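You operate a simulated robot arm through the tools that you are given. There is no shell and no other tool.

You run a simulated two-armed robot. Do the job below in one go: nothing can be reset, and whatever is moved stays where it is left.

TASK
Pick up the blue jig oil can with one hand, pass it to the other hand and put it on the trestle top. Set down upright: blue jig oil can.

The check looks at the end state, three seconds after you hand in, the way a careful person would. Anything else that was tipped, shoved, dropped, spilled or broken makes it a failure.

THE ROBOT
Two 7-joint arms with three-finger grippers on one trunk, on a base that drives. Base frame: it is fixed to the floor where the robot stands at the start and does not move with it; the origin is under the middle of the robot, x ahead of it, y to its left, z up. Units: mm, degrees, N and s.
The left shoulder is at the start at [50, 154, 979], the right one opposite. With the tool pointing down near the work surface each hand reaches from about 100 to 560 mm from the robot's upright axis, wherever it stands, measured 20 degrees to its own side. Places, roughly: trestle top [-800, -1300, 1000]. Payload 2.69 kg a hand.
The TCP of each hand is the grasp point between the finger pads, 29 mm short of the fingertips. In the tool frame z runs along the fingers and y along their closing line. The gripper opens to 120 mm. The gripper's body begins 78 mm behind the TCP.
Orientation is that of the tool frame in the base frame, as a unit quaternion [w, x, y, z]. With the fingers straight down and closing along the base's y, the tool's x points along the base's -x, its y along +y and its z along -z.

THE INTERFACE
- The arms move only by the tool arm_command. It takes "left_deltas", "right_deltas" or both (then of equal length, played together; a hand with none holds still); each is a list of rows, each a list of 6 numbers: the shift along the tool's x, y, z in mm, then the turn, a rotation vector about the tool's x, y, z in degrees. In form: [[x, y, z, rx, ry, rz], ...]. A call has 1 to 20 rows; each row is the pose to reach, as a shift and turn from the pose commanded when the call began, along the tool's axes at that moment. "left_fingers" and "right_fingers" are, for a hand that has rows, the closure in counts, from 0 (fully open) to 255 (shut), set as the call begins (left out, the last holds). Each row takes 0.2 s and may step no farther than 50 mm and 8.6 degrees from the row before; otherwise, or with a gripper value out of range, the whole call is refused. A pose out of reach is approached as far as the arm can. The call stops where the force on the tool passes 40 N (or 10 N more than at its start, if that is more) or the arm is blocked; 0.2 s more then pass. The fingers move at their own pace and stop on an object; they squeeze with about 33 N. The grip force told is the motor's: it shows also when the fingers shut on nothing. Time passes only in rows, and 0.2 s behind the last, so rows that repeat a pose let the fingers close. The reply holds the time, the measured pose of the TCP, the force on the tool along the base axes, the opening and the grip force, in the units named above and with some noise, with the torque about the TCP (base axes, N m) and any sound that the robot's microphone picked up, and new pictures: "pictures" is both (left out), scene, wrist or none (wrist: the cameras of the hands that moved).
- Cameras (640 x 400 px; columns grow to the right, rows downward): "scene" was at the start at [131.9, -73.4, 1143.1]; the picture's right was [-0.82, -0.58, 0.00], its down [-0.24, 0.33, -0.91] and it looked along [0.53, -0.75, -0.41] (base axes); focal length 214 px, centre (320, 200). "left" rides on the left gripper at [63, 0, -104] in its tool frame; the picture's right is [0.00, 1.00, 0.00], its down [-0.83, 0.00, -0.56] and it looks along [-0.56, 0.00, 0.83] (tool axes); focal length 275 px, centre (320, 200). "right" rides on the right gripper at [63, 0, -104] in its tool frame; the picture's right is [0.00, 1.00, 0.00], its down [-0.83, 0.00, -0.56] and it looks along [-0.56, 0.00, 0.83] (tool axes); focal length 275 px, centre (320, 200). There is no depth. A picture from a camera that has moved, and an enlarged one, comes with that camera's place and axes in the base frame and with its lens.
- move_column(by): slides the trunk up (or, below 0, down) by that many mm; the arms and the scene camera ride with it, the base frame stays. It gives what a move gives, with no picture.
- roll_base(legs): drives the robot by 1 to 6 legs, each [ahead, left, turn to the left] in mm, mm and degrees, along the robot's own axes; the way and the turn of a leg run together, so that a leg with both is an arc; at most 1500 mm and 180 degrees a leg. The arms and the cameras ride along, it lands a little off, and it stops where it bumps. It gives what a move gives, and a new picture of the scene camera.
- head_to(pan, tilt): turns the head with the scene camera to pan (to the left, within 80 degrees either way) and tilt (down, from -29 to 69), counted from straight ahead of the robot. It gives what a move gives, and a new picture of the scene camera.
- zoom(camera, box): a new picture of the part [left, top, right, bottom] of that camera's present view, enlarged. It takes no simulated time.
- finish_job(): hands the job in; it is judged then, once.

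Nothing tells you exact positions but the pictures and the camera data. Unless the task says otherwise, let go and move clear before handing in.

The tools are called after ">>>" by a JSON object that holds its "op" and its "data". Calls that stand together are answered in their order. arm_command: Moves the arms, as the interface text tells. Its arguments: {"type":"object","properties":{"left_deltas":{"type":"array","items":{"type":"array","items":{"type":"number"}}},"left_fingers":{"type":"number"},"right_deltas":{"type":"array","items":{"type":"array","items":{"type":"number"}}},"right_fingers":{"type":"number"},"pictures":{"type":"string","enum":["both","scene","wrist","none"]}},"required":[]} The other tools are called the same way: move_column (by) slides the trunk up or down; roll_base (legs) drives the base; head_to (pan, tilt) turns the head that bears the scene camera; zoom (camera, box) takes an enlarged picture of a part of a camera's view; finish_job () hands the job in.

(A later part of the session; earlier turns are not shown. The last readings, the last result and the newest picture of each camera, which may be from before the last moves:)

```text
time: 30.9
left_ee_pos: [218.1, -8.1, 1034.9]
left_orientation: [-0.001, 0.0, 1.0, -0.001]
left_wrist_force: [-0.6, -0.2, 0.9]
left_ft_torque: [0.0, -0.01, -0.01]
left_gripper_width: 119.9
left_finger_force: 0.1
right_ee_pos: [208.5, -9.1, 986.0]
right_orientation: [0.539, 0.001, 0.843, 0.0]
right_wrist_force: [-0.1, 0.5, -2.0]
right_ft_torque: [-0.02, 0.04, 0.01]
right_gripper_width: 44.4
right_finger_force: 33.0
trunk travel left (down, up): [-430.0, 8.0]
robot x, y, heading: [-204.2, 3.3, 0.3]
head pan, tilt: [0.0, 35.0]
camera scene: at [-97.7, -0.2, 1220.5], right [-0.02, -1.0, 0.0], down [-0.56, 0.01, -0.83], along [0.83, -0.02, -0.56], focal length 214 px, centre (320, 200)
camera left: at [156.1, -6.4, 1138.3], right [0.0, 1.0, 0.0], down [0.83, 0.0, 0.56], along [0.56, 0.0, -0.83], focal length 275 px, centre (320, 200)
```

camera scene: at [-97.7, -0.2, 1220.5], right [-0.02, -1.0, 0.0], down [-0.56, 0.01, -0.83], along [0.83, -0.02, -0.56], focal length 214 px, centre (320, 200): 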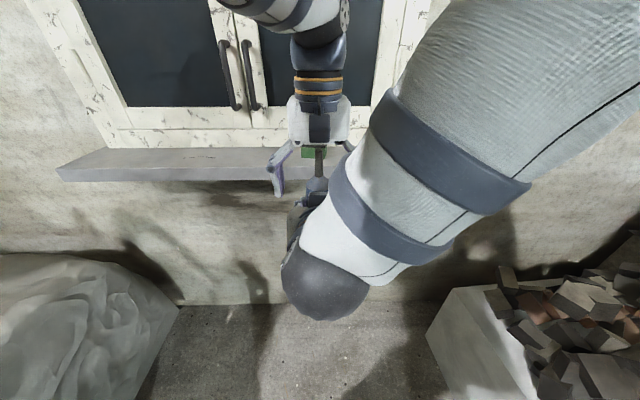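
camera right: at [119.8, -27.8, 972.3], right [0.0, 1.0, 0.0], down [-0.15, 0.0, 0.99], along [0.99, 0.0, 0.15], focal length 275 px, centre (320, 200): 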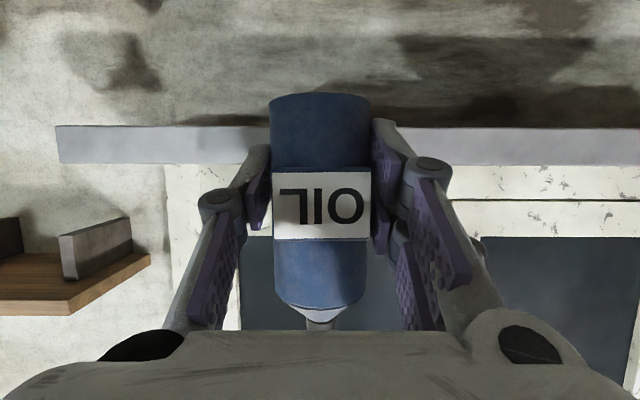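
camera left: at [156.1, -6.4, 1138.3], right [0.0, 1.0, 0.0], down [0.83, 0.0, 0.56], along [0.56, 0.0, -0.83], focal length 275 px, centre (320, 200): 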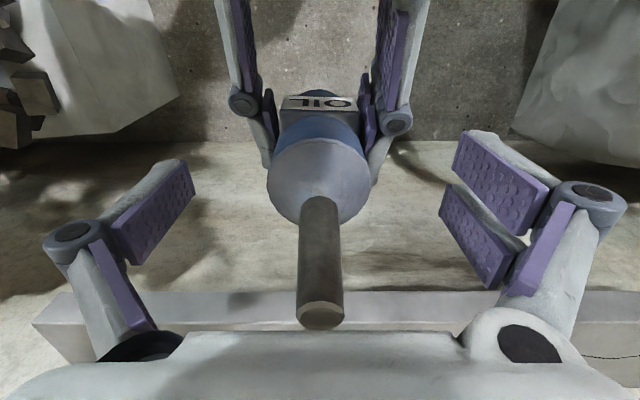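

Released cleanly; the can has not shifted in the right hand. I raise the left hand and rotate it 90° about the vertical.

>>> {"op": "arm_command", "data": {"left_deltas": [[0, 0, -20, 0, 0, 0], [0, 0, -45, 0, 0, 0], [0, 0, -75, 0, 0, 0], [0, 0, -105, 0, 0, 0], [0, 0, -105, 0, 0, 8.2], [0, 0, -105, 0, 0, 16.4], [0, 0, -105, 0, 0, 24.6], [0, 0, -105, 0, 0, 32.8], [0, 0, -105, 0, 0, 41], [0, 0, -105, 0, 0, 49.2], [0, 0, -105, 0, 0, 57.4], [0, 0, -105, 0, 0, 65.6], [0, 0, -105, 0, 0, 73.8], [0, 0, -105, 0, 0, 82], [0, 0, -105, 0, 0, 90]]}}

```text
time: 34.1
left_ee_pos: [219.0, -8.3, 1138.9]
left_orientation: [0.0, 0.708, 0.706, 0.0]
left_wrist_force: [-0.3, 0.2, -0.3]
left_ft_torque: [0.01, 0.02, 0.0]
left_gripper_width: 119.9
left_finger_force: 0.1
right_ee_pos: [208.8, -9.6, 984.8]
right_orientation: [0.538, 0.0, 0.843, 0.0]
right_wrist_force: [-0.1, -0.4, -1.8]
right_ft_torque: [0.0, 0.01, 0.01]
right_gripper_width: 44.5
right_finger_force: 33.0
trunk travel left (down, up): [-430.0, 8.0]
robot x, y, heading: [-200.1, -0.6, -0.1]
head pan, tilt: [0.0, 35.0]
camera scene: at [-98.0, 2.0, 1219.4], right [0.0, -1.0, 0.0], down [-0.57, 0.0, -0.82], along [0.82, 0.0, -0.57], focal length 214 px, centre (320, 200)
camera left: at [219.1, 56.5, 1242.9], right [1.0, -0.01, 0.0], down [-0.01, -0.83, 0.56], along [0.0, -0.56, -0.83], focal length 275 px, centre (320, 200)
```

scene: 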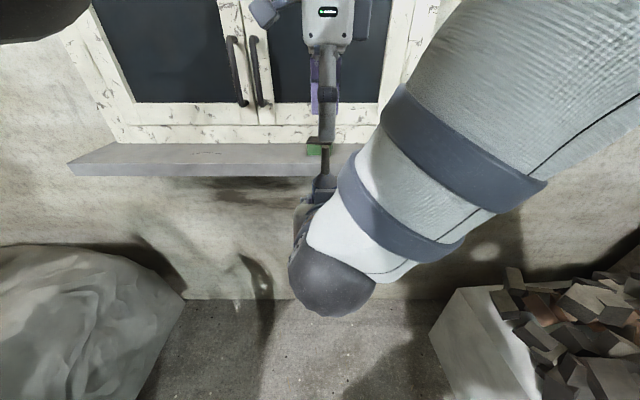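
left: 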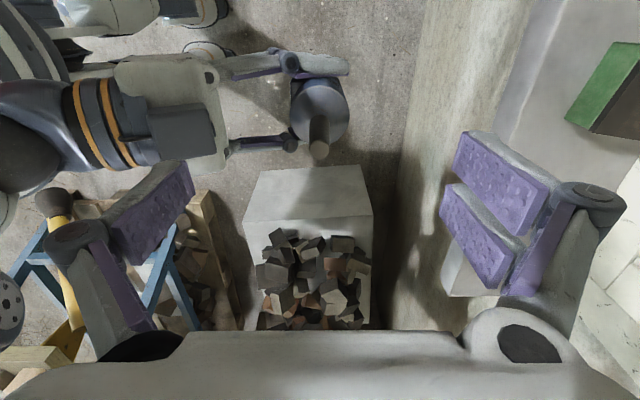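

The left hand is rotated and the can axis is confirmed at (219, -7). I partly close it to about 80 mm and descend most of the way.

>>> {"op": "arm_command", "data": {"left_deltas": [[1, 0, 0, 0, 0, 0], [1, 0, 0, 0, 0, 0], [1, 0, 20, 0, 0, 0], [1, 0, 40, 0, 0, 0], [1, 0, 60, 0, 0, 0], [1, 0, 75, 0, 0, 0], [1, 0, 75, 0, 0, 0]], "left_fingers": 85}}

```text
time: 35.7
left_ee_pos: [218.1, -6.1, 1063.1]
left_orientation: [0.0, 0.707, 0.707, 0.0]
left_wrist_force: [0.5, -0.1, -0.1]
left_ft_torque: [-0.01, 0.0, -0.01]
left_gripper_width: 79.8
left_finger_force: 0.1
right_ee_pos: [208.1, -9.7, 985.9]
right_orientation: [0.537, 0.001, 0.844, -0.001]
right_wrist_force: [0.4, 0.4, -2.1]
right_ft_torque: [0.01, 0.05, 0.02]
right_gripper_width: 44.3
right_finger_force: 33.3
trunk travel left (down, up): [-430.0, 8.0]
robot x, y, heading: [-204.2, 0.1, 0.1]
head pan, tilt: [0.0, 35.0]
camera scene: at [-98.0, 2.0, 1219.4], right [0.0, -1.0, 0.0], down [-0.57, 0.0, -0.82], along [0.82, 0.0, -0.57], focal length 214 px, centre (320, 200)
camera left: at [218.9, 57.4, 1167.4], right [1.0, 0.0, 0.0], down [0.0, -0.83, 0.56], along [0.0, -0.56, -0.83], focal length 275 px, centre (320, 200)
```

scene: 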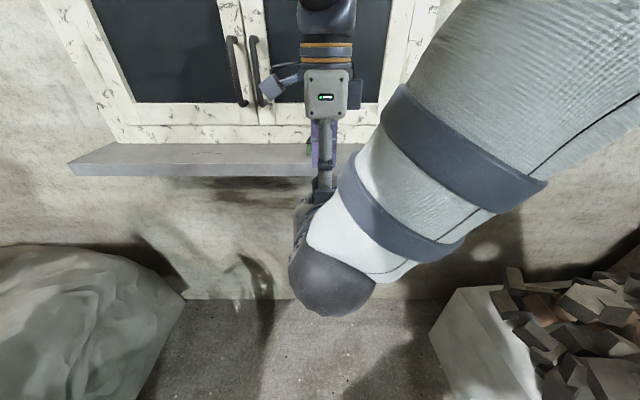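
left: 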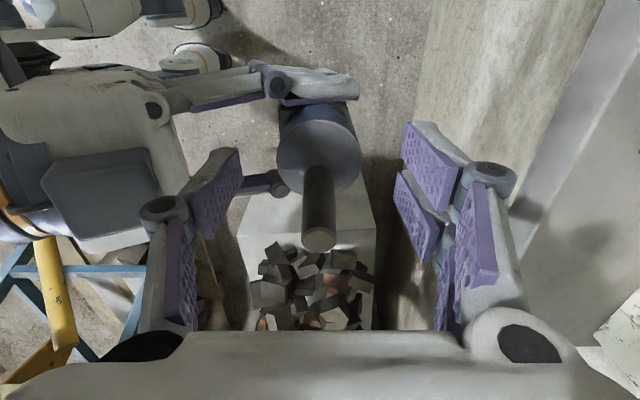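

>>> {"op": "arm_command", "data": {"left_deltas": [[0, 0, 8, 0, 0, 0], [0, 0, 16, 0, 0, 0], [0, 0, 22, 0, 0, 0], [0, 0, 22, 0, 0, 0]], "pictures": "wrist"}}

>>> {"op": "zoom", "data": {"camera": "right", "box": [160, 60, 480, 340]}}

>>> {"op": "zoom", "data": {"camera": "left", "box": [160, 40, 480, 340]}}

```text
time: 36.7
left_ee_pos: [218.3, -6.2, 1042.2]
left_orientation: [0.0, 0.707, 0.708, 0.0]
left_wrist_force: [-0.3, 0.3, -0.2]
left_ft_torque: [0.04, -0.02, -0.03]
left_gripper_width: 79.9
left_finger_force: 0.0
right_ee_pos: [208.1, -8.7, 985.8]
right_orientation: [0.537, 0.0, 0.843, 0.0]
right_wrist_force: [-0.1, 0.0, -1.8]
right_ft_torque: [-0.02, 0.07, 0.0]
right_gripper_width: 44.6
right_finger_force: 32.9
trunk travel left (down, up): [-430.0, 8.0]
robot x, y, heading: [-203.3, 3.2, -0.0]
head pan, tilt: [0.0, 35.0]
camera left: at [219.2, 58.1, 1145.8], right [1.0, 0.0, 0.0], down [0.0, -0.83, 0.56], along [0.0, -0.56, -0.83], focal length 275 px, centre (320, 200)
```

left: 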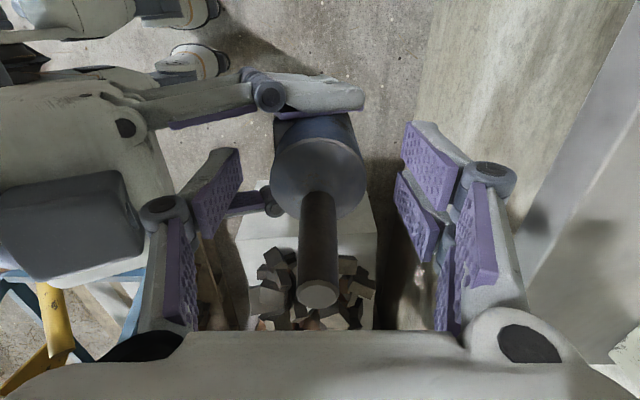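

```text
1.43 times, centred on (320, 200) of right
camera zoom: at [86.3, -8.6, 973.1], right [0.0, 1.0, 0.0], down [-0.15, 0.0, 0.99], along [0.99, 0.0, 0.15], focal length 393 px, centre (320, 200)
```

zoom: 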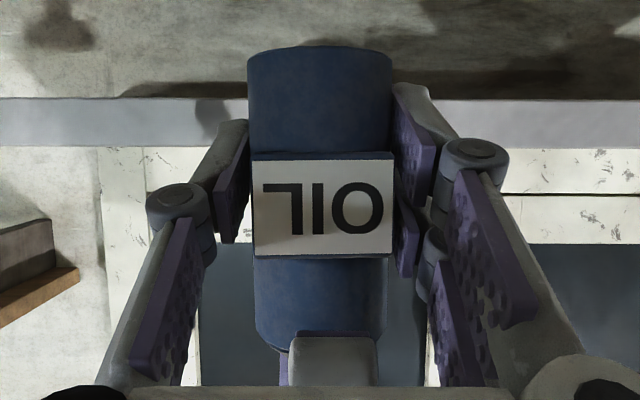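

```text
1.33 times, centred on (320, 190) of left
camera zoom: at [219.2, 58.1, 1145.8], right [1.0, 0.0, 0.0], down [0.0, -0.83, 0.56], along [0.0, -0.56, -0.83], focal length 367 px, centre (320, 213)
```

zoom: 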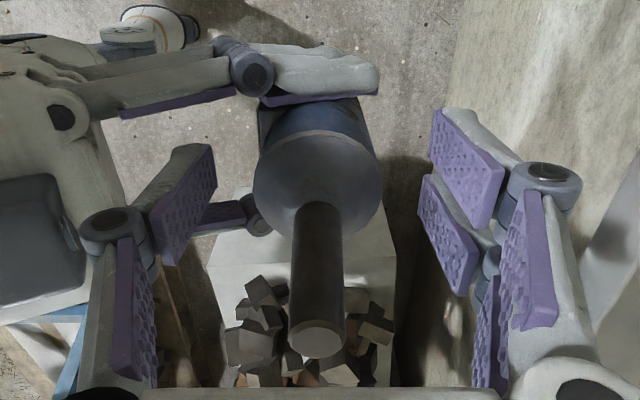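

The left fingertips sit about 8 mm higher than needed, so I lower by 7 mm, shift 2 mm sideways, and close.

>>> {"op": "arm_command", "data": {"left_deltas": [[-2, 0.5, 4, 0, 0, 0], [-2, 0.5, 7, 0, 0, 0], [-2, 0.5, 7, 0, 0, 0]], "pictures": "none"}}

>>> {"op": "arm_command", "data": {"left_deltas": [[0, 0, 0, 0, 0, 0], [0, 0, 0, 0, 0, 0], [0, 0, 0, 0, 0, 0], [0, 0, 0, 0, 0, 0]], "left_fingers": 255}}

>>> {"op": "zoom", "data": {"camera": "right", "box": [160, 60, 480, 340]}}

```text
time: 37.5
left_ee_pos: [218.2, -9.6, 1035.3]
left_orientation: [0.0, 0.707, 0.708, 0.0]
left_wrist_force: [0.4, 0.5, 0.4]
left_ft_torque: [0.0, -0.01, 0.03]
left_gripper_width: 80.0
left_finger_force: 0.1
right_ee_pos: [208.2, -8.6, 986.7]
right_orientation: [0.537, 0.0, 0.843, 0.0]
right_wrist_force: [0.2, 0.3, -2.5]
right_ft_torque: [0.03, 0.07, 0.0]
right_gripper_width: 44.4
right_finger_force: 32.9
trunk travel left (down, up): [-430.0, 8.0]
robot x, y, heading: [-199.8, 0.0, 0.0]
head pan, tilt: [0.0, 35.0]
```

```text
time: 38.5
left_ee_pos: [217.0, -9.4, 1035.4]
left_orientation: [-0.001, 0.707, 0.707, -0.001]
left_wrist_force: [-23.3, -0.4, 11.9]
left_ft_torque: [-0.09, 1.04, 0.0]
left_gripper_width: 44.2
left_finger_force: 33.3
right_ee_pos: [208.5, -9.7, 984.9]
right_orientation: [0.537, 0.0, 0.844, 0.0]
right_wrist_force: [24.5, -0.2, -14.8]
right_ft_torque: [0.05, 0.3, 0.02]
right_gripper_width: 44.4
right_finger_force: 33.2
trunk travel left (down, up): [-430.0, 8.0]
robot x, y, heading: [-198.8, -0.5, 0.1]
head pan, tilt: [0.0, 35.0]
camera scene: at [-98.0, 2.0, 1219.4], right [0.0, -1.0, 0.0], down [-0.57, 0.0, -0.82], along [0.82, 0.0, -0.57], focal length 214 px, centre (320, 200)
camera left: at [219.0, 55.2, 1138.9], right [1.0, 0.0, 0.0], down [0.0, -0.83, 0.56], along [-0.01, -0.56, -0.83], focal length 275 px, centre (320, 200)
```

scene: 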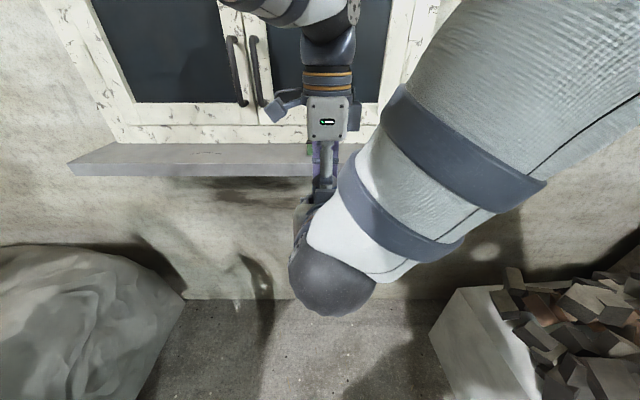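
left: 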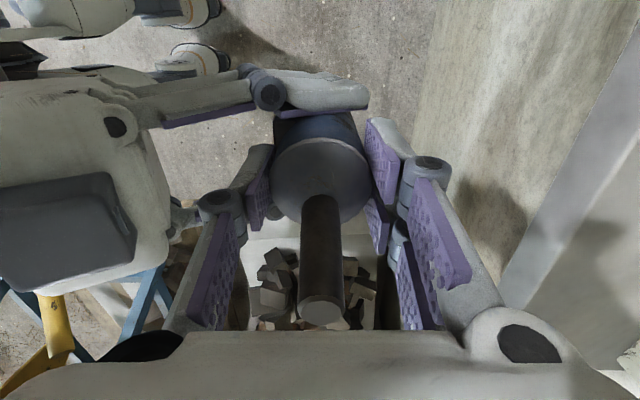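

```text
1.43 times, centred on (320, 200) of right
camera zoom: at [86.6, -8.7, 973.0], right [0.0, 1.0, 0.0], down [-0.15, 0.0, 0.99], along [0.99, 0.0, 0.15], focal length 393 px, centre (320, 200)
```

zoom: 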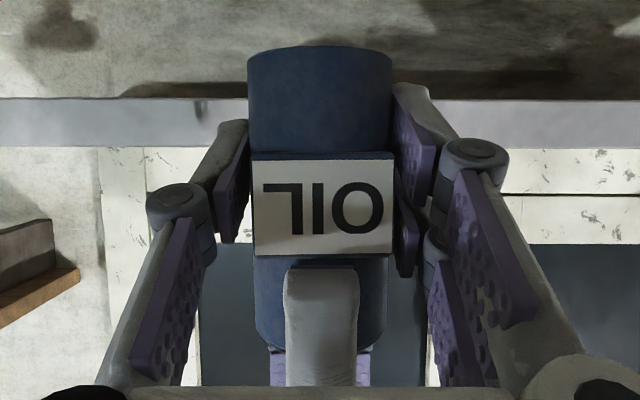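

Both hands hold the can (44 mm each). I ease the small side-load on the left, then open the right hand.

>>> {"op": "arm_command", "data": {"left_deltas": [[0, -1.3, -0.5, 0, 0, 0], [0, -1.3, -0.5, 0, 0, 0]], "pictures": "none"}}

>>> {"op": "arm_command", "data": {"right_deltas": [[0, 0, 0, 0, 0, 0], [0, 0, 0, 0, 0, 0], [0, 0, 0, 0, 0, 0]], "right_fingers": 0}}

```text
time: 39.1
left_ee_pos: [217.7, -8.5, 1035.4]
left_orientation: [0.0, 0.707, 0.707, 0.0]
left_wrist_force: [-18.3, -1.5, 8.6]
left_ft_torque: [-0.07, 0.84, 0.02]
left_gripper_width: 44.1
left_finger_force: 33.1
right_ee_pos: [207.4, -9.0, 985.3]
right_orientation: [0.537, -0.002, 0.844, 0.001]
right_wrist_force: [18.1, 1.3, -9.7]
right_ft_torque: [0.02, 0.21, 0.0]
right_gripper_width: 44.4
right_finger_force: 33.1
trunk travel left (down, up): [-430.0, 8.0]
robot x, y, heading: [-198.4, 2.7, -0.1]
head pan, tilt: [0.0, 35.0]
```

```text
time: 39.9
left_ee_pos: [218.3, -8.6, 1036.6]
left_orientation: [0.0, 0.707, 0.707, -0.001]
left_wrist_force: [0.0, -0.5, 0.7]
left_ft_torque: [0.0, -0.01, 0.03]
left_gripper_width: 44.3
left_finger_force: 33.2
right_ee_pos: [208.2, -9.5, 985.6]
right_orientation: [0.538, 0.0, 0.843, 0.001]
right_wrist_force: [0.7, 0.4, -0.8]
right_ft_torque: [0.01, -0.01, -0.04]
right_gripper_width: 119.8
right_finger_force: 0.0
trunk travel left (down, up): [-430.0, 8.0]
robot x, y, heading: [-200.3, 1.6, -0.0]
head pan, tilt: [0.0, 35.0]
camera scene: at [-98.0, 2.0, 1219.4], right [0.0, -1.0, 0.0], down [-0.57, 0.0, -0.82], along [0.82, 0.0, -0.57], focal length 214 px, centre (320, 200)
camera right: at [86.3, -8.5, 973.1], right [0.0, 1.0, 0.0], down [-0.15, 0.0, 0.99], along [0.99, 0.0, 0.15], focal length 275 px, centre (320, 200)
```

scene: 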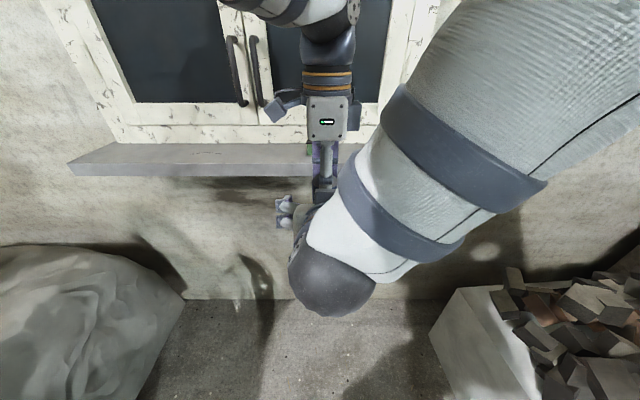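
right: 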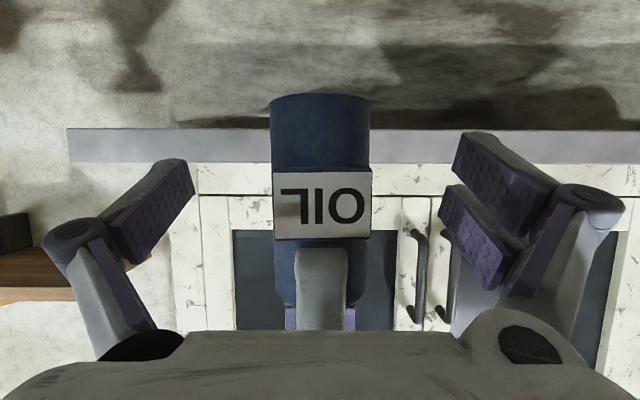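

The left hand now holds the can upright on its own. I lower the right hand straight down out from around it, then move it away to the right.

>>> {"op": "arm_command", "data": {"right_deltas": [[18, 0, 8.5, 0, 0, 0], [36, 0, 17, 0, 0, 0], [54, 0, 25.4, 0, 0, 0], [72.5, 0, 33.8, 0, 0, 0], [86, 0, 40, 0, 0, 0], [86, 0, 40, 0, 0, 0]], "right_fingers": 0}}

```text
time: 41.3
left_ee_pos: [217.4, -8.1, 1035.8]
left_orientation: [0.0, 0.707, 0.707, 0.001]
left_wrist_force: [0.4, -0.4, 0.6]
left_ft_torque: [0.02, 0.0, 0.0]
left_gripper_width: 44.3
left_finger_force: 32.8
right_ee_pos: [209.1, -9.2, 891.0]
right_orientation: [0.537, 0.0, 0.843, 0.0]
right_wrist_force: [-1.1, -0.6, -0.2]
right_ft_torque: [-0.02, -0.03, -0.02]
right_gripper_width: 120.1
right_finger_force: 0.1
trunk travel left (down, up): [-430.0, 8.0]
robot x, y, heading: [-199.6, 1.3, 0.2]
head pan, tilt: [0.0, 35.0]
camera scene: at [-98.1, 2.0, 1219.5], right [0.0, -1.0, 0.0], down [-0.57, 0.0, -0.82], along [0.82, 0.0, -0.57], focal length 214 px, centre (320, 200)
camera right: at [86.9, -9.5, 878.3], right [0.0, 1.0, 0.0], down [-0.15, 0.0, 0.99], along [0.99, 0.0, 0.15], focal length 275 px, centre (320, 200)
```

scene: 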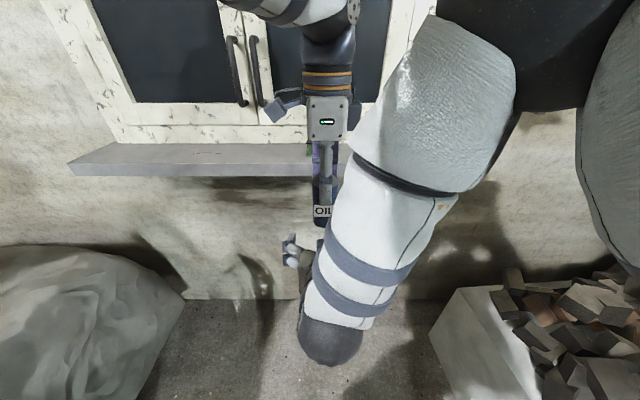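
right: 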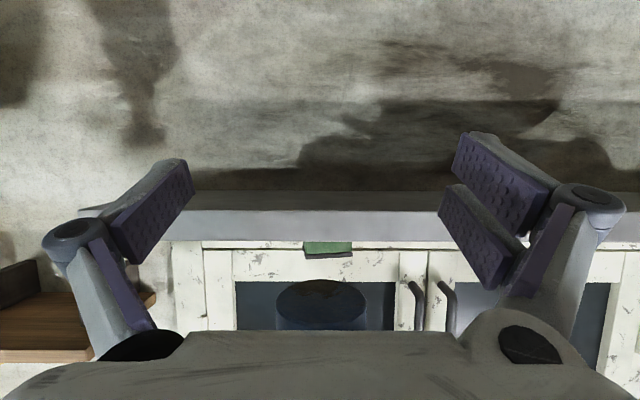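

Clear. I fold the right hand away to the right, pointing down.

>>> {"op": "arm_command", "data": {"right_deltas": [[-9.6, -24.6, -27.6, 0, 0, 0], [-19.3, -49.2, -55.1, 0, 0, 0], [-28.9, -73.8, -82.7, 0, 8.1, 0], [-38.6, -98.4, -110.3, 0, 16.2, 0], [-48.2, -123, -137.9, 0, 24.4, 0], [-57.8, -147.6, -165.4, 0, 32.5, 0], [-67.5, -172.2, -193, 0, 40.6, 0], [-77.1, -196.8, -220.6, 0, 48.8, 0], [-86.8, -221.4, -248.1, 0, 56.9, 0], [-96.4, -246, -275.7, 0, 65, 0]], "pictures": "scene"}}

```text
time: 43.5
left_ee_pos: [219.3, -8.7, 1035.2]
left_orientation: [0.0, 0.707, 0.707, 0.0]
left_wrist_force: [-0.5, -0.9, -0.5]
left_ft_torque: [0.0, -0.02, -0.02]
left_gripper_width: 44.2
left_finger_force: 33.1
right_ee_pos: [-0.4, -255.7, 1097.0]
right_orientation: [-0.002, 0.0, 1.0, 0.001]
right_wrist_force: [0.0, 0.4, 0.2]
right_ft_torque: [0.02, 0.02, 0.01]
right_gripper_width: 120.0
right_finger_force: 0.0
right hand out of reach, approached as far as the arm can: row 3, 4, 5, 6
trunk travel left (down, up): [-430.0, 8.0]
robot x, y, heading: [-201.3, 2.0, 0.1]
head pan, tilt: [0.0, 35.0]
camera scene: at [-98.0, 1.7, 1219.4], right [0.0, -1.0, 0.0], down [-0.57, 0.0, -0.82], along [0.82, 0.0, -0.57], focal length 214 px, centre (320, 200)
```

scene: 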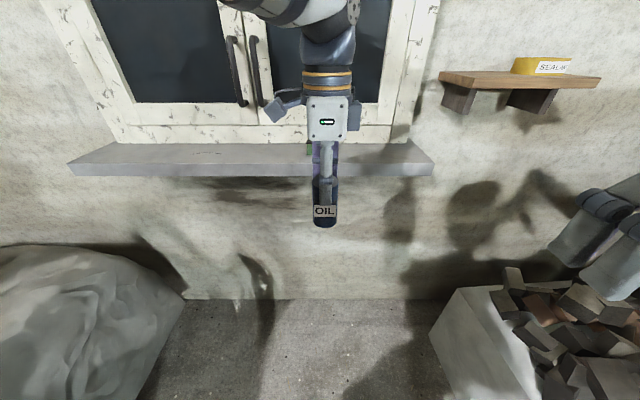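

The can is securely in the left hand. I draw it in and up for driving, then survey the trestle.

>>> {"op": "arm_command", "data": {"left_deltas": [[20, -24, -20, 0, 0, 0], [40, -48, -40, 0, 0, 0], [60, -72, -60, 0, 0, 0], [80, -96, -80, 0, 0, 0], [100, -110, -100, 0, 0, 0]], "pictures": "none"}}

>>> {"op": "head_to", "data": {"pan": -80, "tilt": 15}}

>>> {"op": "zoom", "data": {"camera": "scene", "box": [380, 60, 640, 260]}}

```text
time: 44.7
left_ee_pos: [108.2, 93.1, 1136.8]
left_orientation: [0.001, 0.707, 0.707, 0.001]
left_wrist_force: [0.0, 0.4, -1.6]
left_ft_torque: [0.01, -0.02, 0.04]
left_gripper_width: 44.1
left_finger_force: 32.4
right_ee_pos: [0.3, -255.3, 1095.9]
right_orientation: [0.0, 0.0, 1.0, 0.001]
right_wrist_force: [-0.4, 0.7, 0.3]
right_ft_torque: [0.03, -0.02, -0.03]
right_gripper_width: 120.1
right_finger_force: 0.0
trunk travel left (down, up): [-430.0, 8.0]
robot x, y, heading: [-200.0, -2.4, -0.3]
head pan, tilt: [0.0, 35.0]
```

```text
time: 46.3
left_ee_pos: [110.5, 93.0, 1136.3]
left_orientation: [0.0, 0.707, 0.707, 0.0]
left_wrist_force: [-0.1, 0.7, -2.1]
left_ft_torque: [-0.02, -0.02, -0.02]
left_gripper_width: 44.4
left_finger_force: 33.0
right_ee_pos: [-0.1, -255.5, 1094.4]
right_orientation: [0.0, 0.001, 1.0, 0.0]
right_wrist_force: [0.0, 0.3, -0.2]
right_ft_torque: [-0.02, -0.01, 0.03]
right_gripper_width: 119.8
right_finger_force: 0.0
trunk travel left (down, up): [-430.0, 8.0]
robot x, y, heading: [-199.5, 0.6, 0.3]
head pan, tilt: [-80.0, 15.0]
camera scene: at [-169.7, -90.0, 1251.4], right [-0.98, -0.17, 0.0], down [-0.05, 0.26, -0.97], along [0.17, -0.95, -0.26], focal length 214 px, centre (320, 200)
```

scene: 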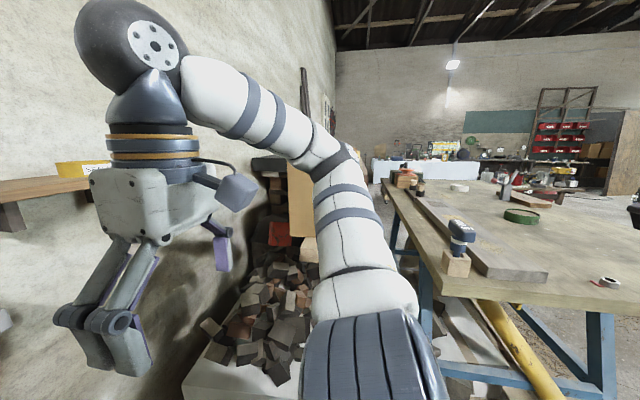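

```text
2.00 times, centred on (510, 160) of scene
camera zoom: at [-169.7, -90.0, 1251.4], right [-0.98, -0.17, 0.0], down [-0.05, 0.26, -0.97], along [0.17, -0.95, -0.26], focal length 429 px, centre (-60, 280)
```

zoom: 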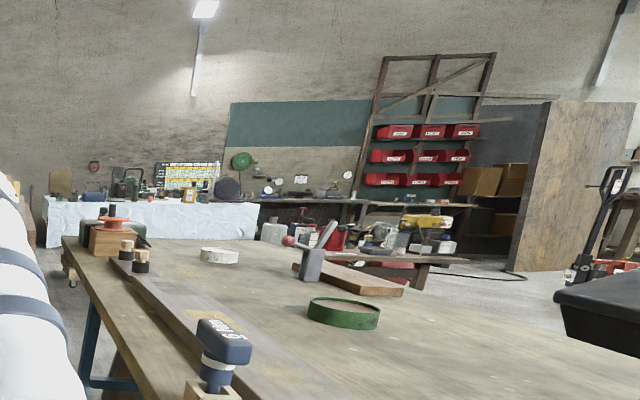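

The trestle's near edge runs along y≈-465 with a plank and small objects near its left corner; the free area is further to -x. I'll step left away from it, then turn right to face it.

>>> {"op": "head_to", "data": {"pan": 0, "tilt": 25}}

>>> {"op": "roll_base", "data": {"legs": [[0, 150, 0], [0, 0, -90]]}}

>>> {"op": "head_to", "data": {"pan": -50, "tilt": 25}}

```text
time: 47.8
left_ee_pos: [108.9, 93.5, 1136.7]
left_orientation: [0.0, 0.707, 0.707, 0.0]
left_wrist_force: [0.2, -0.4, -2.3]
left_ft_torque: [-0.01, 0.0, -0.01]
left_gripper_width: 44.1
left_finger_force: 32.5
right_ee_pos: [0.6, -255.7, 1095.7]
right_orientation: [-0.001, 0.0, 1.0, 0.0]
right_wrist_force: [-1.2, 0.2, -0.9]
right_ft_torque: [0.01, -0.01, 0.02]
right_gripper_width: 120.3
right_finger_force: 0.1
trunk travel left (down, up): [-430.0, 8.0]
robot x, y, heading: [-200.9, -0.4, 0.1]
head pan, tilt: [0.0, 25.0]
camera scene: at [-93.9, 2.0, 1235.2], right [0.0, -1.0, 0.0], down [-0.42, 0.0, -0.91], along [0.91, 0.0, -0.42], focal length 214 px, centre (320, 200)
```

scene: 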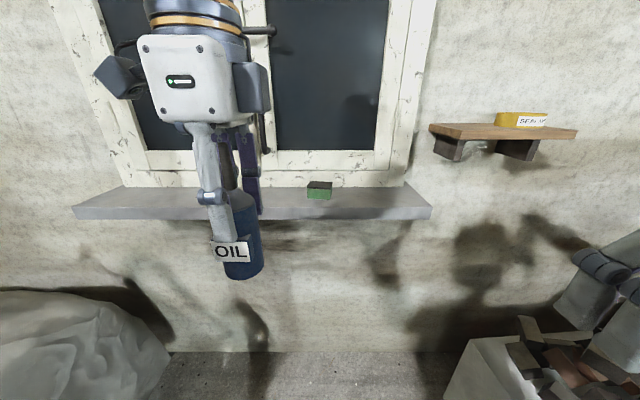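

```text
time: 53.3
left_ee_pos: [-98.3, -157.3, 1134.9]
left_orientation: [0.001, 1.0, 0.016, 0.0]
left_wrist_force: [-1.1, 0.2, -2.8]
left_ft_torque: [0.01, 0.0, 0.02]
left_gripper_width: 44.2
left_finger_force: 32.9
right_ee_pos: [-450.1, -57.4, 1096.3]
right_orientation: [-0.001, 0.696, 0.718, 0.0]
right_wrist_force: [0.8, -0.3, -0.3]
right_ft_torque: [0.0, -0.01, -0.01]
right_gripper_width: 119.9
right_finger_force: 0.0
trunk travel left (down, up): [-430.0, 8.0]
robot x, y, heading: [-200.6, 150.7, -88.0]
head pan, tilt: [0.0, 25.0]
camera scene: at [-195.2, 46.8, 1235.2], right [-1.0, -0.03, 0.0], down [-0.01, 0.42, -0.91], along [0.03, -0.91, -0.42], focal length 214 px, centre (320, 200)
```

scene: 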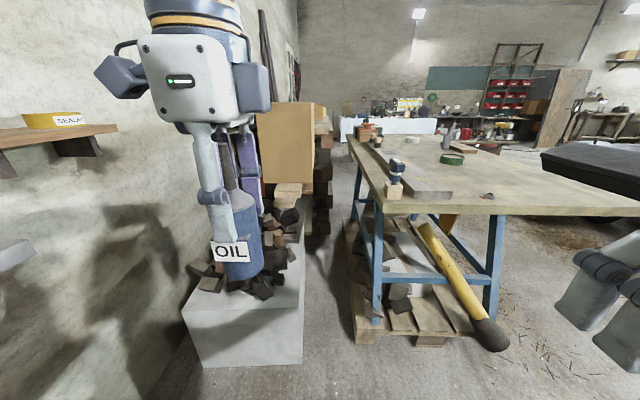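

```text
time: 54.5
left_ee_pos: [-97.7, -156.7, 1136.9]
left_orientation: [0.0, 1.0, 0.015, 0.0]
left_wrist_force: [0.1, -0.2, -2.8]
left_ft_torque: [-0.01, -0.01, -0.01]
left_gripper_width: 44.2
left_finger_force: 32.6
right_ee_pos: [-450.4, -58.4, 1096.1]
right_orientation: [0.0, 0.696, 0.718, 0.0]
right_wrist_force: [0.1, -0.4, 0.1]
right_ft_torque: [-0.02, -0.02, -0.01]
right_gripper_width: 120.1
right_finger_force: 0.0
trunk travel left (down, up): [-430.0, 8.0]
robot x, y, heading: [-200.0, 150.2, -88.2]
head pan, tilt: [-50.0, 25.0]
camera scene: at [-266.7, 77.4, 1235.2], right [-0.67, 0.75, 0.0], down [0.31, 0.28, -0.91], along [-0.68, -0.6, -0.42], focal length 214 px, centre (320, 200)
```

scene: 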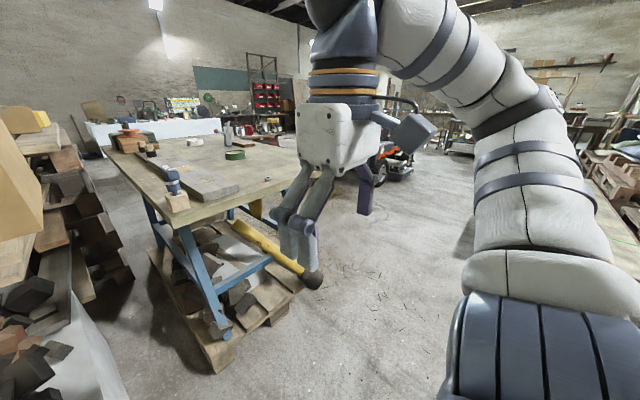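

I now see the trestle well: free surface around (-800, -570), tape at about (-633, -503), pallet and hammer handle well under the table. I slide right by 700 mm first, then look again.

>>> {"op": "roll_base", "data": {"legs": [[0, -700, -1.8]]}}

>>> {"op": "head_to", "data": {"pan": 0, "tilt": 35}}

```text
time: 60.3
left_ee_pos: [-801.3, -174.5, 1136.3]
left_orientation: [0.0, 1.0, 0.008, 0.0]
left_wrist_force: [-0.3, -0.6, -2.8]
left_ft_torque: [0.01, -0.01, 0.02]
left_gripper_width: 44.2
left_finger_force: 33.0
right_ee_pos: [-1154.1, -71.5, 1096.5]
right_orientation: [0.0, 0.701, 0.713, 0.0]
right_wrist_force: [-0.5, 0.5, -0.4]
right_ft_torque: [0.03, 0.0, 0.01]
right_gripper_width: 119.8
right_finger_force: 0.1
trunk travel left (down, up): [-430.0, 8.0]
robot x, y, heading: [-902.3, 134.0, -89.2]
head pan, tilt: [-50.0, 25.0]
camera scene: at [-967.4, 62.0, 1235.2], right [-0.66, 0.76, 0.0], down [0.32, 0.28, -0.91], along [-0.68, -0.59, -0.42], focal length 214 px, centre (320, 200)
```

scene: 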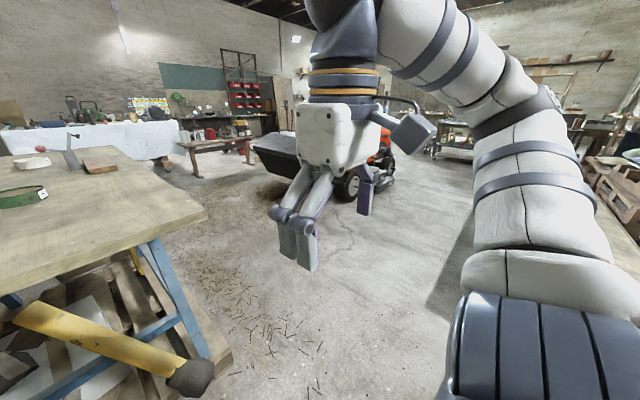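

```text
time: 61.5
left_ee_pos: [-802.8, -175.3, 1136.0]
left_orientation: [0.0, 1.0, 0.008, 0.001]
left_wrist_force: [-1.4, -0.1, -2.0]
left_ft_torque: [0.0, 0.03, -0.01]
left_gripper_width: 43.9
left_finger_force: 33.1
right_ee_pos: [-1152.5, -71.5, 1096.4]
right_orientation: [0.001, 0.701, 0.713, 0.0]
right_wrist_force: [0.1, -0.3, 0.2]
right_ft_torque: [0.01, 0.03, -0.02]
right_gripper_width: 120.1
right_finger_force: 0.0
trunk travel left (down, up): [-430.0, 8.0]
robot x, y, heading: [-903.6, 129.0, -89.1]
head pan, tilt: [0.0, 35.0]
camera scene: at [-896.3, 34.3, 1219.4], right [-1.0, -0.02, 0.0], down [-0.01, 0.57, -0.82], along [0.01, -0.82, -0.57], focal length 214 px, centre (320, 200)
```

scene: 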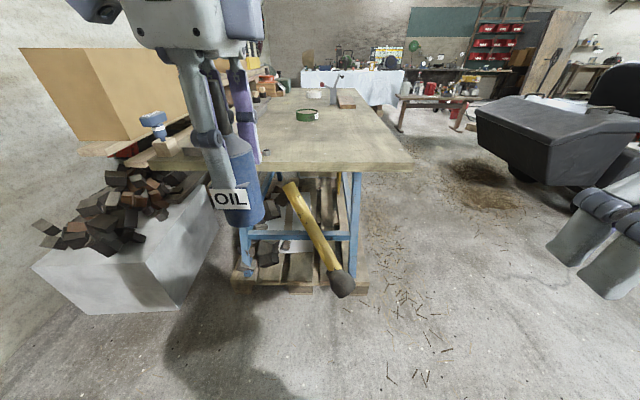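

The trestle surface around (-800, -570) is clear; its near edge is at y≈-430. I drive forward 280 mm with the can above table height.

>>> {"op": "roll_base", "data": {"legs": [[280, 0, -0.8]]}}

>>> {"op": "head_to", "data": {"pan": 10, "tilt": 45}}

>>> {"op": "zoom", "data": {"camera": "left", "box": [0, 0, 640, 400]}}

```text
time: 63.5
left_ee_pos: [-806.2, -461.3, 1135.7]
left_orientation: [0.0, 1.0, -0.002, 0.0]
left_wrist_force: [1.2, -0.2, -2.1]
left_ft_torque: [0.0, 0.0, -0.01]
left_gripper_width: 44.0
left_finger_force: 33.2
right_ee_pos: [-1154.5, -350.4, 1095.4]
right_orientation: [0.0, 0.709, 0.705, 0.0]
right_wrist_force: [-1.0, 0.6, 0.1]
right_ft_torque: [0.0, 0.0, 0.01]
right_gripper_width: 119.9
right_finger_force: 0.0
trunk travel left (down, up): [-430.0, 8.0]
robot x, y, heading: [-896.5, -154.1, -90.4]
head pan, tilt: [0.0, 35.0]
camera scene: at [-896.2, -250.0, 1219.4], right [-1.0, 0.0, 0.0], down [0.0, 0.57, -0.82], along [0.0, -0.82, -0.57], focal length 214 px, centre (320, 200)
```

scene: 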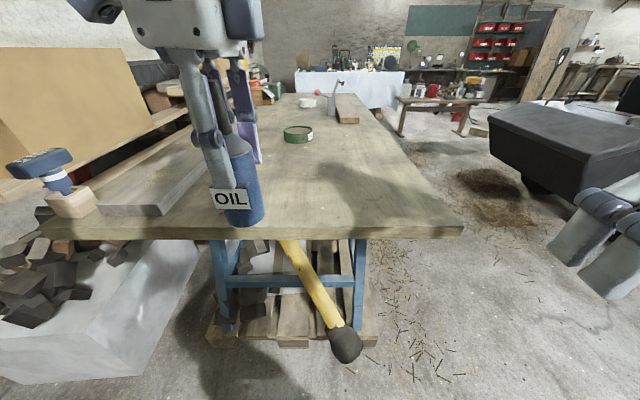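

```text
time: 64.2
left_ee_pos: [-805.7, -459.2, 1136.8]
left_orientation: [0.0, 1.0, -0.002, 0.0]
left_wrist_force: [-0.1, -0.2, -2.6]
left_ft_torque: [0.0, -0.02, -0.02]
left_gripper_width: 44.2
left_finger_force: 32.5
right_ee_pos: [-1154.4, -350.6, 1095.7]
right_orientation: [0.0, 0.708, 0.706, 0.001]
right_wrist_force: [-0.3, -1.4, 0.2]
right_ft_torque: [-0.01, 0.01, 0.01]
right_gripper_width: 120.0
right_finger_force: 0.0
trunk travel left (down, up): [-430.0, 8.0]
robot x, y, heading: [-899.8, -152.8, -90.3]
head pan, tilt: [10.0, 45.0]
camera scene: at [-882.1, -241.5, 1204.7], right [-0.99, -0.17, 0.0], down [-0.12, 0.7, -0.71], along [0.12, -0.7, -0.71], focal length 214 px, centre (320, 200)
```

scene: 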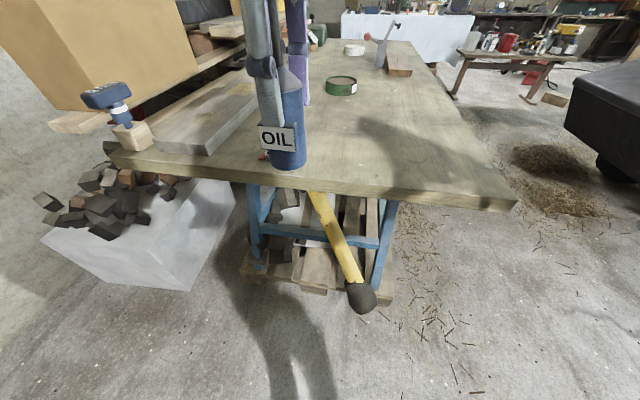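

```text
1.00 times, centred on (320, 200) of left (not enlarged: the box is as wide or as high as the picture)
camera zoom: at [-742.3, -459.6, 1239.9], right [-0.01, -1.0, 0.0], down [-0.83, 0.01, 0.56], along [-0.56, 0.0, -0.83], focal length 275 px, centre (320, 200)
```

zoom: 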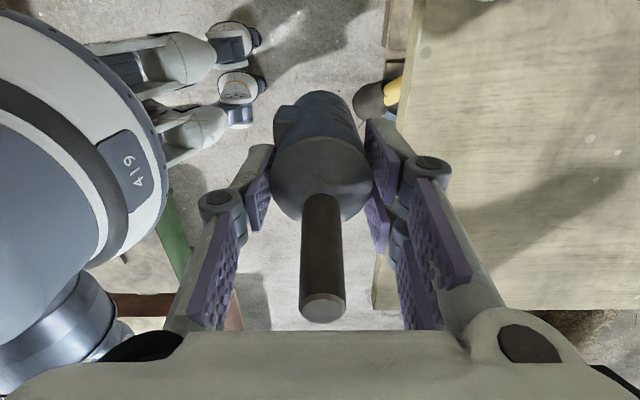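

Cross-checking views puts the trestle top at about z≈950 with its near edge at y≈-545, and a tape roll near (-720, -610). I'll shift right 100 mm and forward 130 mm so that I can place near (-905, -675), well clear.

>>> {"op": "roll_base", "data": {"legs": [[0, -100, 0], [130, 0, 0]]}}

>>> {"op": "zoom", "data": {"camera": "left", "box": [0, 0, 640, 400]}}

```text
time: 66.5
left_ee_pos: [-908.4, -590.1, 1135.8]
left_orientation: [0.0, 1.0, -0.002, 0.0]
left_wrist_force: [0.1, 0.3, -1.7]
left_ft_torque: [0.05, -0.01, 0.04]
left_gripper_width: 44.0
left_finger_force: 33.0
right_ee_pos: [-1256.1, -478.6, 1096.1]
right_orientation: [0.0, 0.709, 0.705, 0.0]
right_wrist_force: [-0.5, -0.3, -0.7]
right_ft_torque: [0.04, 0.02, 0.02]
right_gripper_width: 120.0
right_finger_force: 0.1
trunk travel left (down, up): [-430.0, 8.0]
robot x, y, heading: [-998.0, -280.8, -90.4]
head pan, tilt: [10.0, 45.0]
camera scene: at [-984.4, -370.2, 1204.6], right [-0.99, -0.17, 0.0], down [-0.12, 0.7, -0.71], along [0.12, -0.7, -0.71], focal length 214 px, centre (320, 200)
```

scene: 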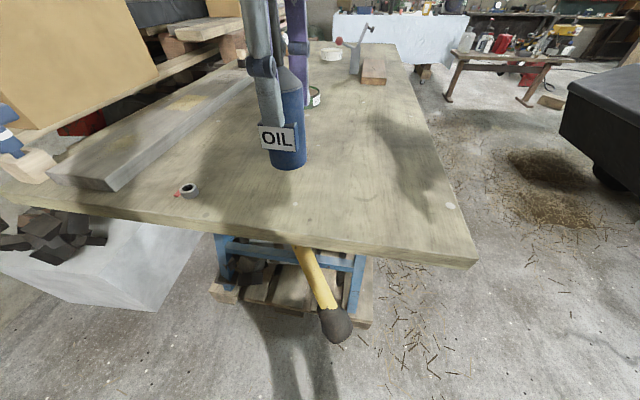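

```text
1.00 times, centred on (320, 200) of left (not enlarged: the box is as wide or as high as the picture)
camera zoom: at [-845.1, -588.6, 1239.8], right [-0.01, -1.0, 0.0], down [-0.83, 0.01, 0.56], along [-0.56, 0.01, -0.83], focal length 275 px, centre (320, 200)
```

zoom: 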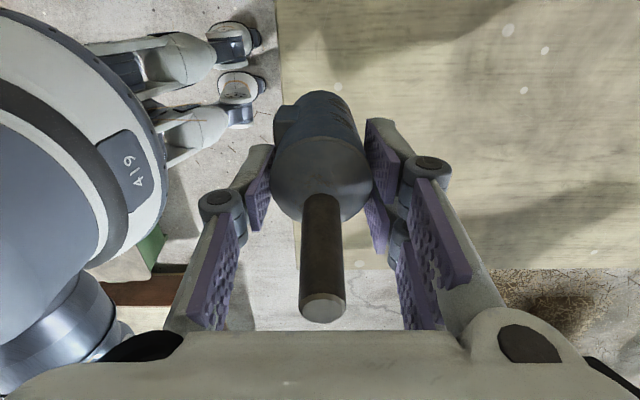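

The target spot is clear (tape about 200 mm away). I extend the left arm 85 mm over the table, then lower to about 25 mm above the surface.

>>> {"op": "arm_command", "data": {"left_deltas": [[0, 30, 0, 0, 0, 0], [0, 60, 0, 0, 0, 0], [0, 85, 0, 0, 0, 0], [0, 85, 30, 0, 0, 0], [0, 85, 60, 0, 0, 0], [0, 85, 80, 0, 0, 0], [0, 85, 80, 0, 0, 0]]}}

>>> {"op": "zoom", "data": {"camera": "scene", "box": [180, 60, 400, 220]}}

```text
time: 68.1
left_ee_pos: [-909.5, -672.5, 1055.7]
left_orientation: [0.001, 1.0, -0.002, 0.001]
left_wrist_force: [0.3, 0.4, -2.1]
left_ft_torque: [-0.01, -0.01, -0.01]
left_gripper_width: 44.2
left_finger_force: 33.5
right_ee_pos: [-1256.0, -477.5, 1095.8]
right_orientation: [0.0, 0.709, 0.705, -0.001]
right_wrist_force: [-0.8, -0.9, 0.1]
right_ft_torque: [0.04, -0.02, 0.0]
right_gripper_width: 120.0
right_finger_force: 0.0
trunk travel left (down, up): [-430.0, 8.0]
robot x, y, heading: [-1002.6, -279.5, -90.3]
head pan, tilt: [10.0, 45.0]
camera scene: at [-984.4, -369.5, 1204.6], right [-0.99, -0.17, 0.0], down [-0.12, 0.7, -0.71], along [0.12, -0.7, -0.71], focal length 214 px, centre (320, 200)
camera left: at [-846.1, -671.6, 1158.6], right [-0.01, -1.0, 0.0], down [-0.83, 0.01, 0.56], along [-0.56, 0.01, -0.83], focal length 275 px, centre (320, 200)
```

scene: 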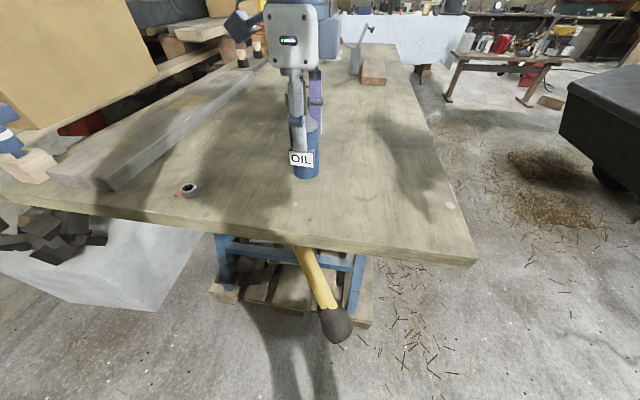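
left: 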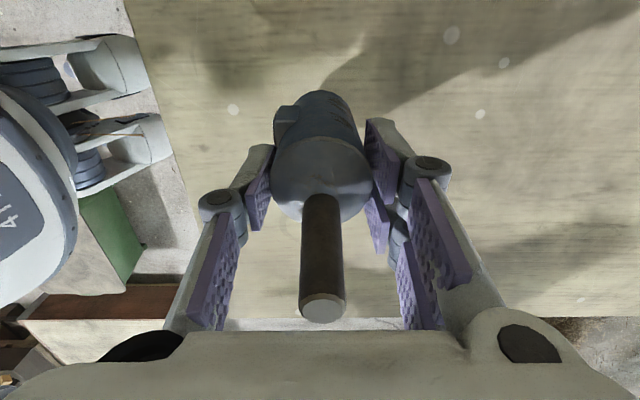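

```text
2.50 times, centred on (290, 140) of scene
camera zoom: at [-984.4, -369.5, 1204.6], right [-0.99, -0.17, 0.0], down [-0.12, 0.7, -0.71], along [0.12, -0.7, -0.71], focal length 536 px, centre (395, 350)
```

zoom: 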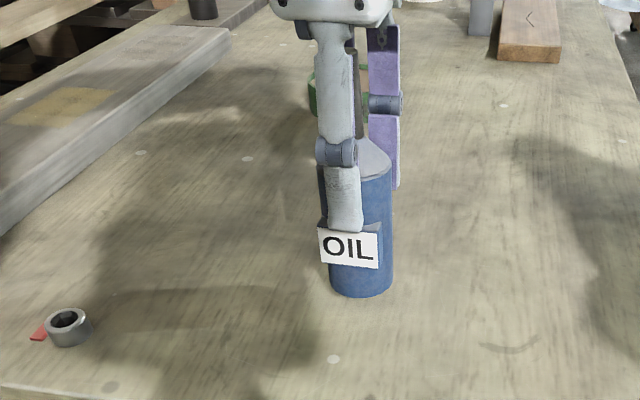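

I lower slowly, watching the force for touchdown.

>>> {"op": "arm_command", "data": {"left_deltas": [[0, 0, 4, 0, 0, 0], [0, 0, 8, 0, 0, 0], [0, 0, 12, 0, 0, 0], [0, 0, 16, 0, 0, 0]], "pictures": "none"}}

>>> {"op": "zoom", "data": {"camera": "scene", "box": [180, 60, 400, 220]}}

```text
time: 69.1
left_ee_pos: [-909.3, -672.9, 1039.6]
left_orientation: [0.0, 1.0, -0.002, 0.0]
left_wrist_force: [0.9, -0.4, -2.2]
left_ft_torque: [0.01, -0.06, -0.01]
left_gripper_width: 44.2
left_finger_force: 33.0
right_ee_pos: [-1256.9, -477.4, 1096.1]
right_orientation: [0.0, 0.71, 0.705, -0.001]
right_wrist_force: [0.1, -1.1, 0.2]
right_ft_torque: [0.02, -0.02, 0.01]
right_gripper_width: 119.9
right_finger_force: 0.1
trunk travel left (down, up): [-430.0, 8.0]
robot x, y, heading: [-998.5, -275.4, -90.2]
head pan, tilt: [10.0, 45.0]
```

```text
2.50 times, centred on (290, 140) of scene
camera zoom: at [-984.4, -369.6, 1204.6], right [-0.99, -0.17, 0.0], down [-0.12, 0.7, -0.71], along [0.12, -0.7, -0.71], focal length 536 px, centre (395, 350)
```

zoom: 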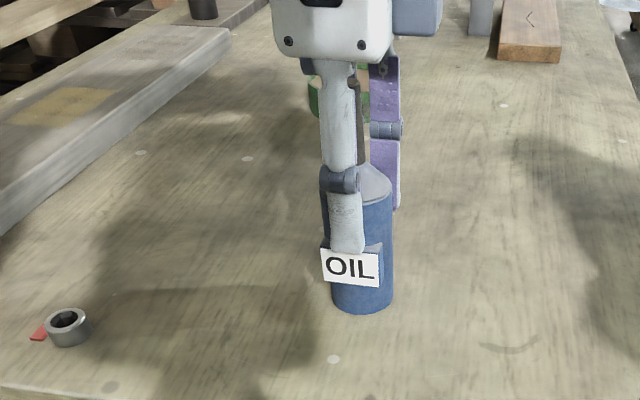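

>>> {"op": "arm_command", "data": {"left_deltas": [[0, 0, 2, 0, 0, 0], [0, 0, 4, 0, 0, 0], [0, 0, 6, 0, 0, 0]], "pictures": "none"}}

>>> {"op": "zoom", "data": {"camera": "scene", "box": [250, 120, 370, 210]}}

```text
time: 69.9
left_ee_pos: [-909.4, -672.6, 1037.0]
left_orientation: [0.004, 1.0, -0.003, 0.0]
left_wrist_force: [2.4, 0.9, 25.2]
left_ft_torque: [0.11, -0.71, 0.04]
left_gripper_width: 44.2
left_finger_force: 32.8
right_ee_pos: [-1256.4, -475.8, 1096.8]
right_orientation: [0.001, 0.71, 0.705, -0.001]
right_wrist_force: [0.1, 0.9, -0.3]
right_ft_torque: [0.01, 0.02, -0.01]
right_gripper_width: 120.1
right_finger_force: 0.0
trunk travel left (down, up): [-430.0, 8.0]
robot x, y, heading: [-999.7, -277.2, -90.2]
head pan, tilt: [10.0, 45.0]
```

```text
4.44 times, centred on (310, 165) of scene
camera zoom: at [-984.5, -367.5, 1205.2], right [-0.99, -0.17, 0.0], down [-0.12, 0.7, -0.71], along [0.12, -0.7, -0.71], focal length 953 px, centre (364, 356)
```

zoom: 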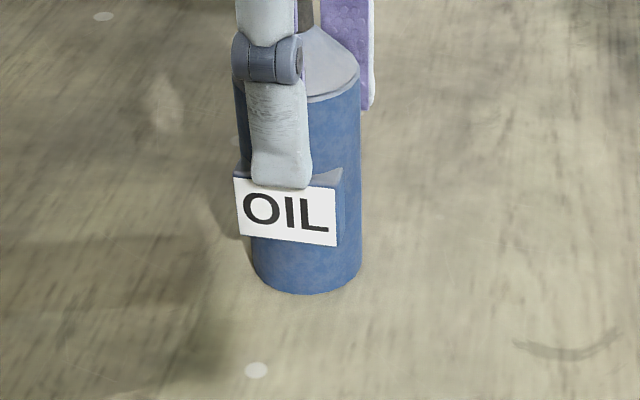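

Touchdown at TCP z≈1037 (25 N). I ease the pressure off, check it, then open the fingers.

>>> {"op": "arm_command", "data": {"left_deltas": [[0, 0, -1.5, 0, 0, 0], [0, 0, -2.5, 0, 0, 0], [0, 0, -2.5, 0, 0, 0]], "pictures": "wrist"}}

```text
time: 70.7
left_ee_pos: [-909.9, -673.1, 1036.3]
left_orientation: [0.001, 1.0, -0.002, 0.0]
left_wrist_force: [-1.8, -1.9, 20.2]
left_ft_torque: [-0.34, -0.19, 0.0]
left_gripper_width: 44.1
left_finger_force: 33.3
right_ee_pos: [-1256.7, -476.0, 1095.7]
right_orientation: [0.001, 0.709, 0.705, -0.002]
right_wrist_force: [-0.3, -0.5, -0.1]
right_ft_torque: [0.01, 0.0, -0.01]
right_gripper_width: 120.0
right_finger_force: 0.0
trunk travel left (down, up): [-430.0, 8.0]
robot x, y, heading: [-999.8, -278.8, -90.4]
head pan, tilt: [10.0, 45.0]
camera left: at [-846.5, -672.1, 1140.8], right [-0.01, -1.0, 0.0], down [-0.83, 0.01, 0.56], along [-0.56, 0.0, -0.83], focal length 275 px, centre (320, 200)
```

left: 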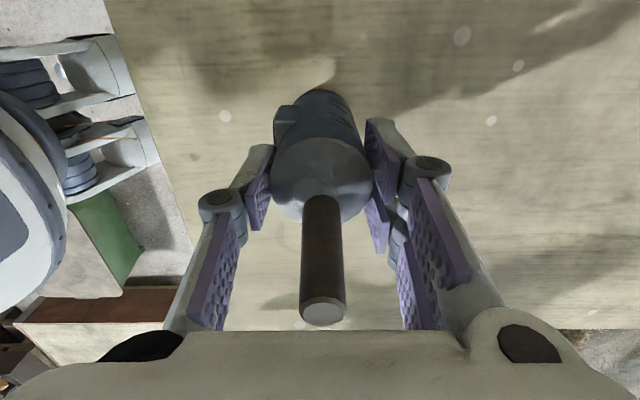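

>>> {"op": "arm_command", "data": {"left_deltas": [[0, 0, -1, 0, 0, 0], [0, 0, -1.6, 0, 0, 0], [0, 0, -1.6, 0, 0, 0]], "pictures": "none"}}

```text
time: 71.5
left_ee_pos: [-907.8, -674.1, 1037.7]
left_orientation: [-0.002, 1.0, -0.003, 0.001]
left_wrist_force: [-1.0, -0.4, 2.1]
left_ft_torque: [-0.06, 0.13, -0.05]
left_gripper_width: 44.0
left_finger_force: 33.0
right_ee_pos: [-1256.9, -477.8, 1095.2]
right_orientation: [0.0, 0.708, 0.706, 0.0]
right_wrist_force: [-0.7, 0.1, 0.2]
right_ft_torque: [0.03, -0.01, 0.0]
right_gripper_width: 119.7
right_finger_force: 0.0
trunk travel left (down, up): [-430.0, 8.0]
robot x, y, heading: [-1002.5, -278.8, -90.1]
head pan, tilt: [10.0, 45.0]
```

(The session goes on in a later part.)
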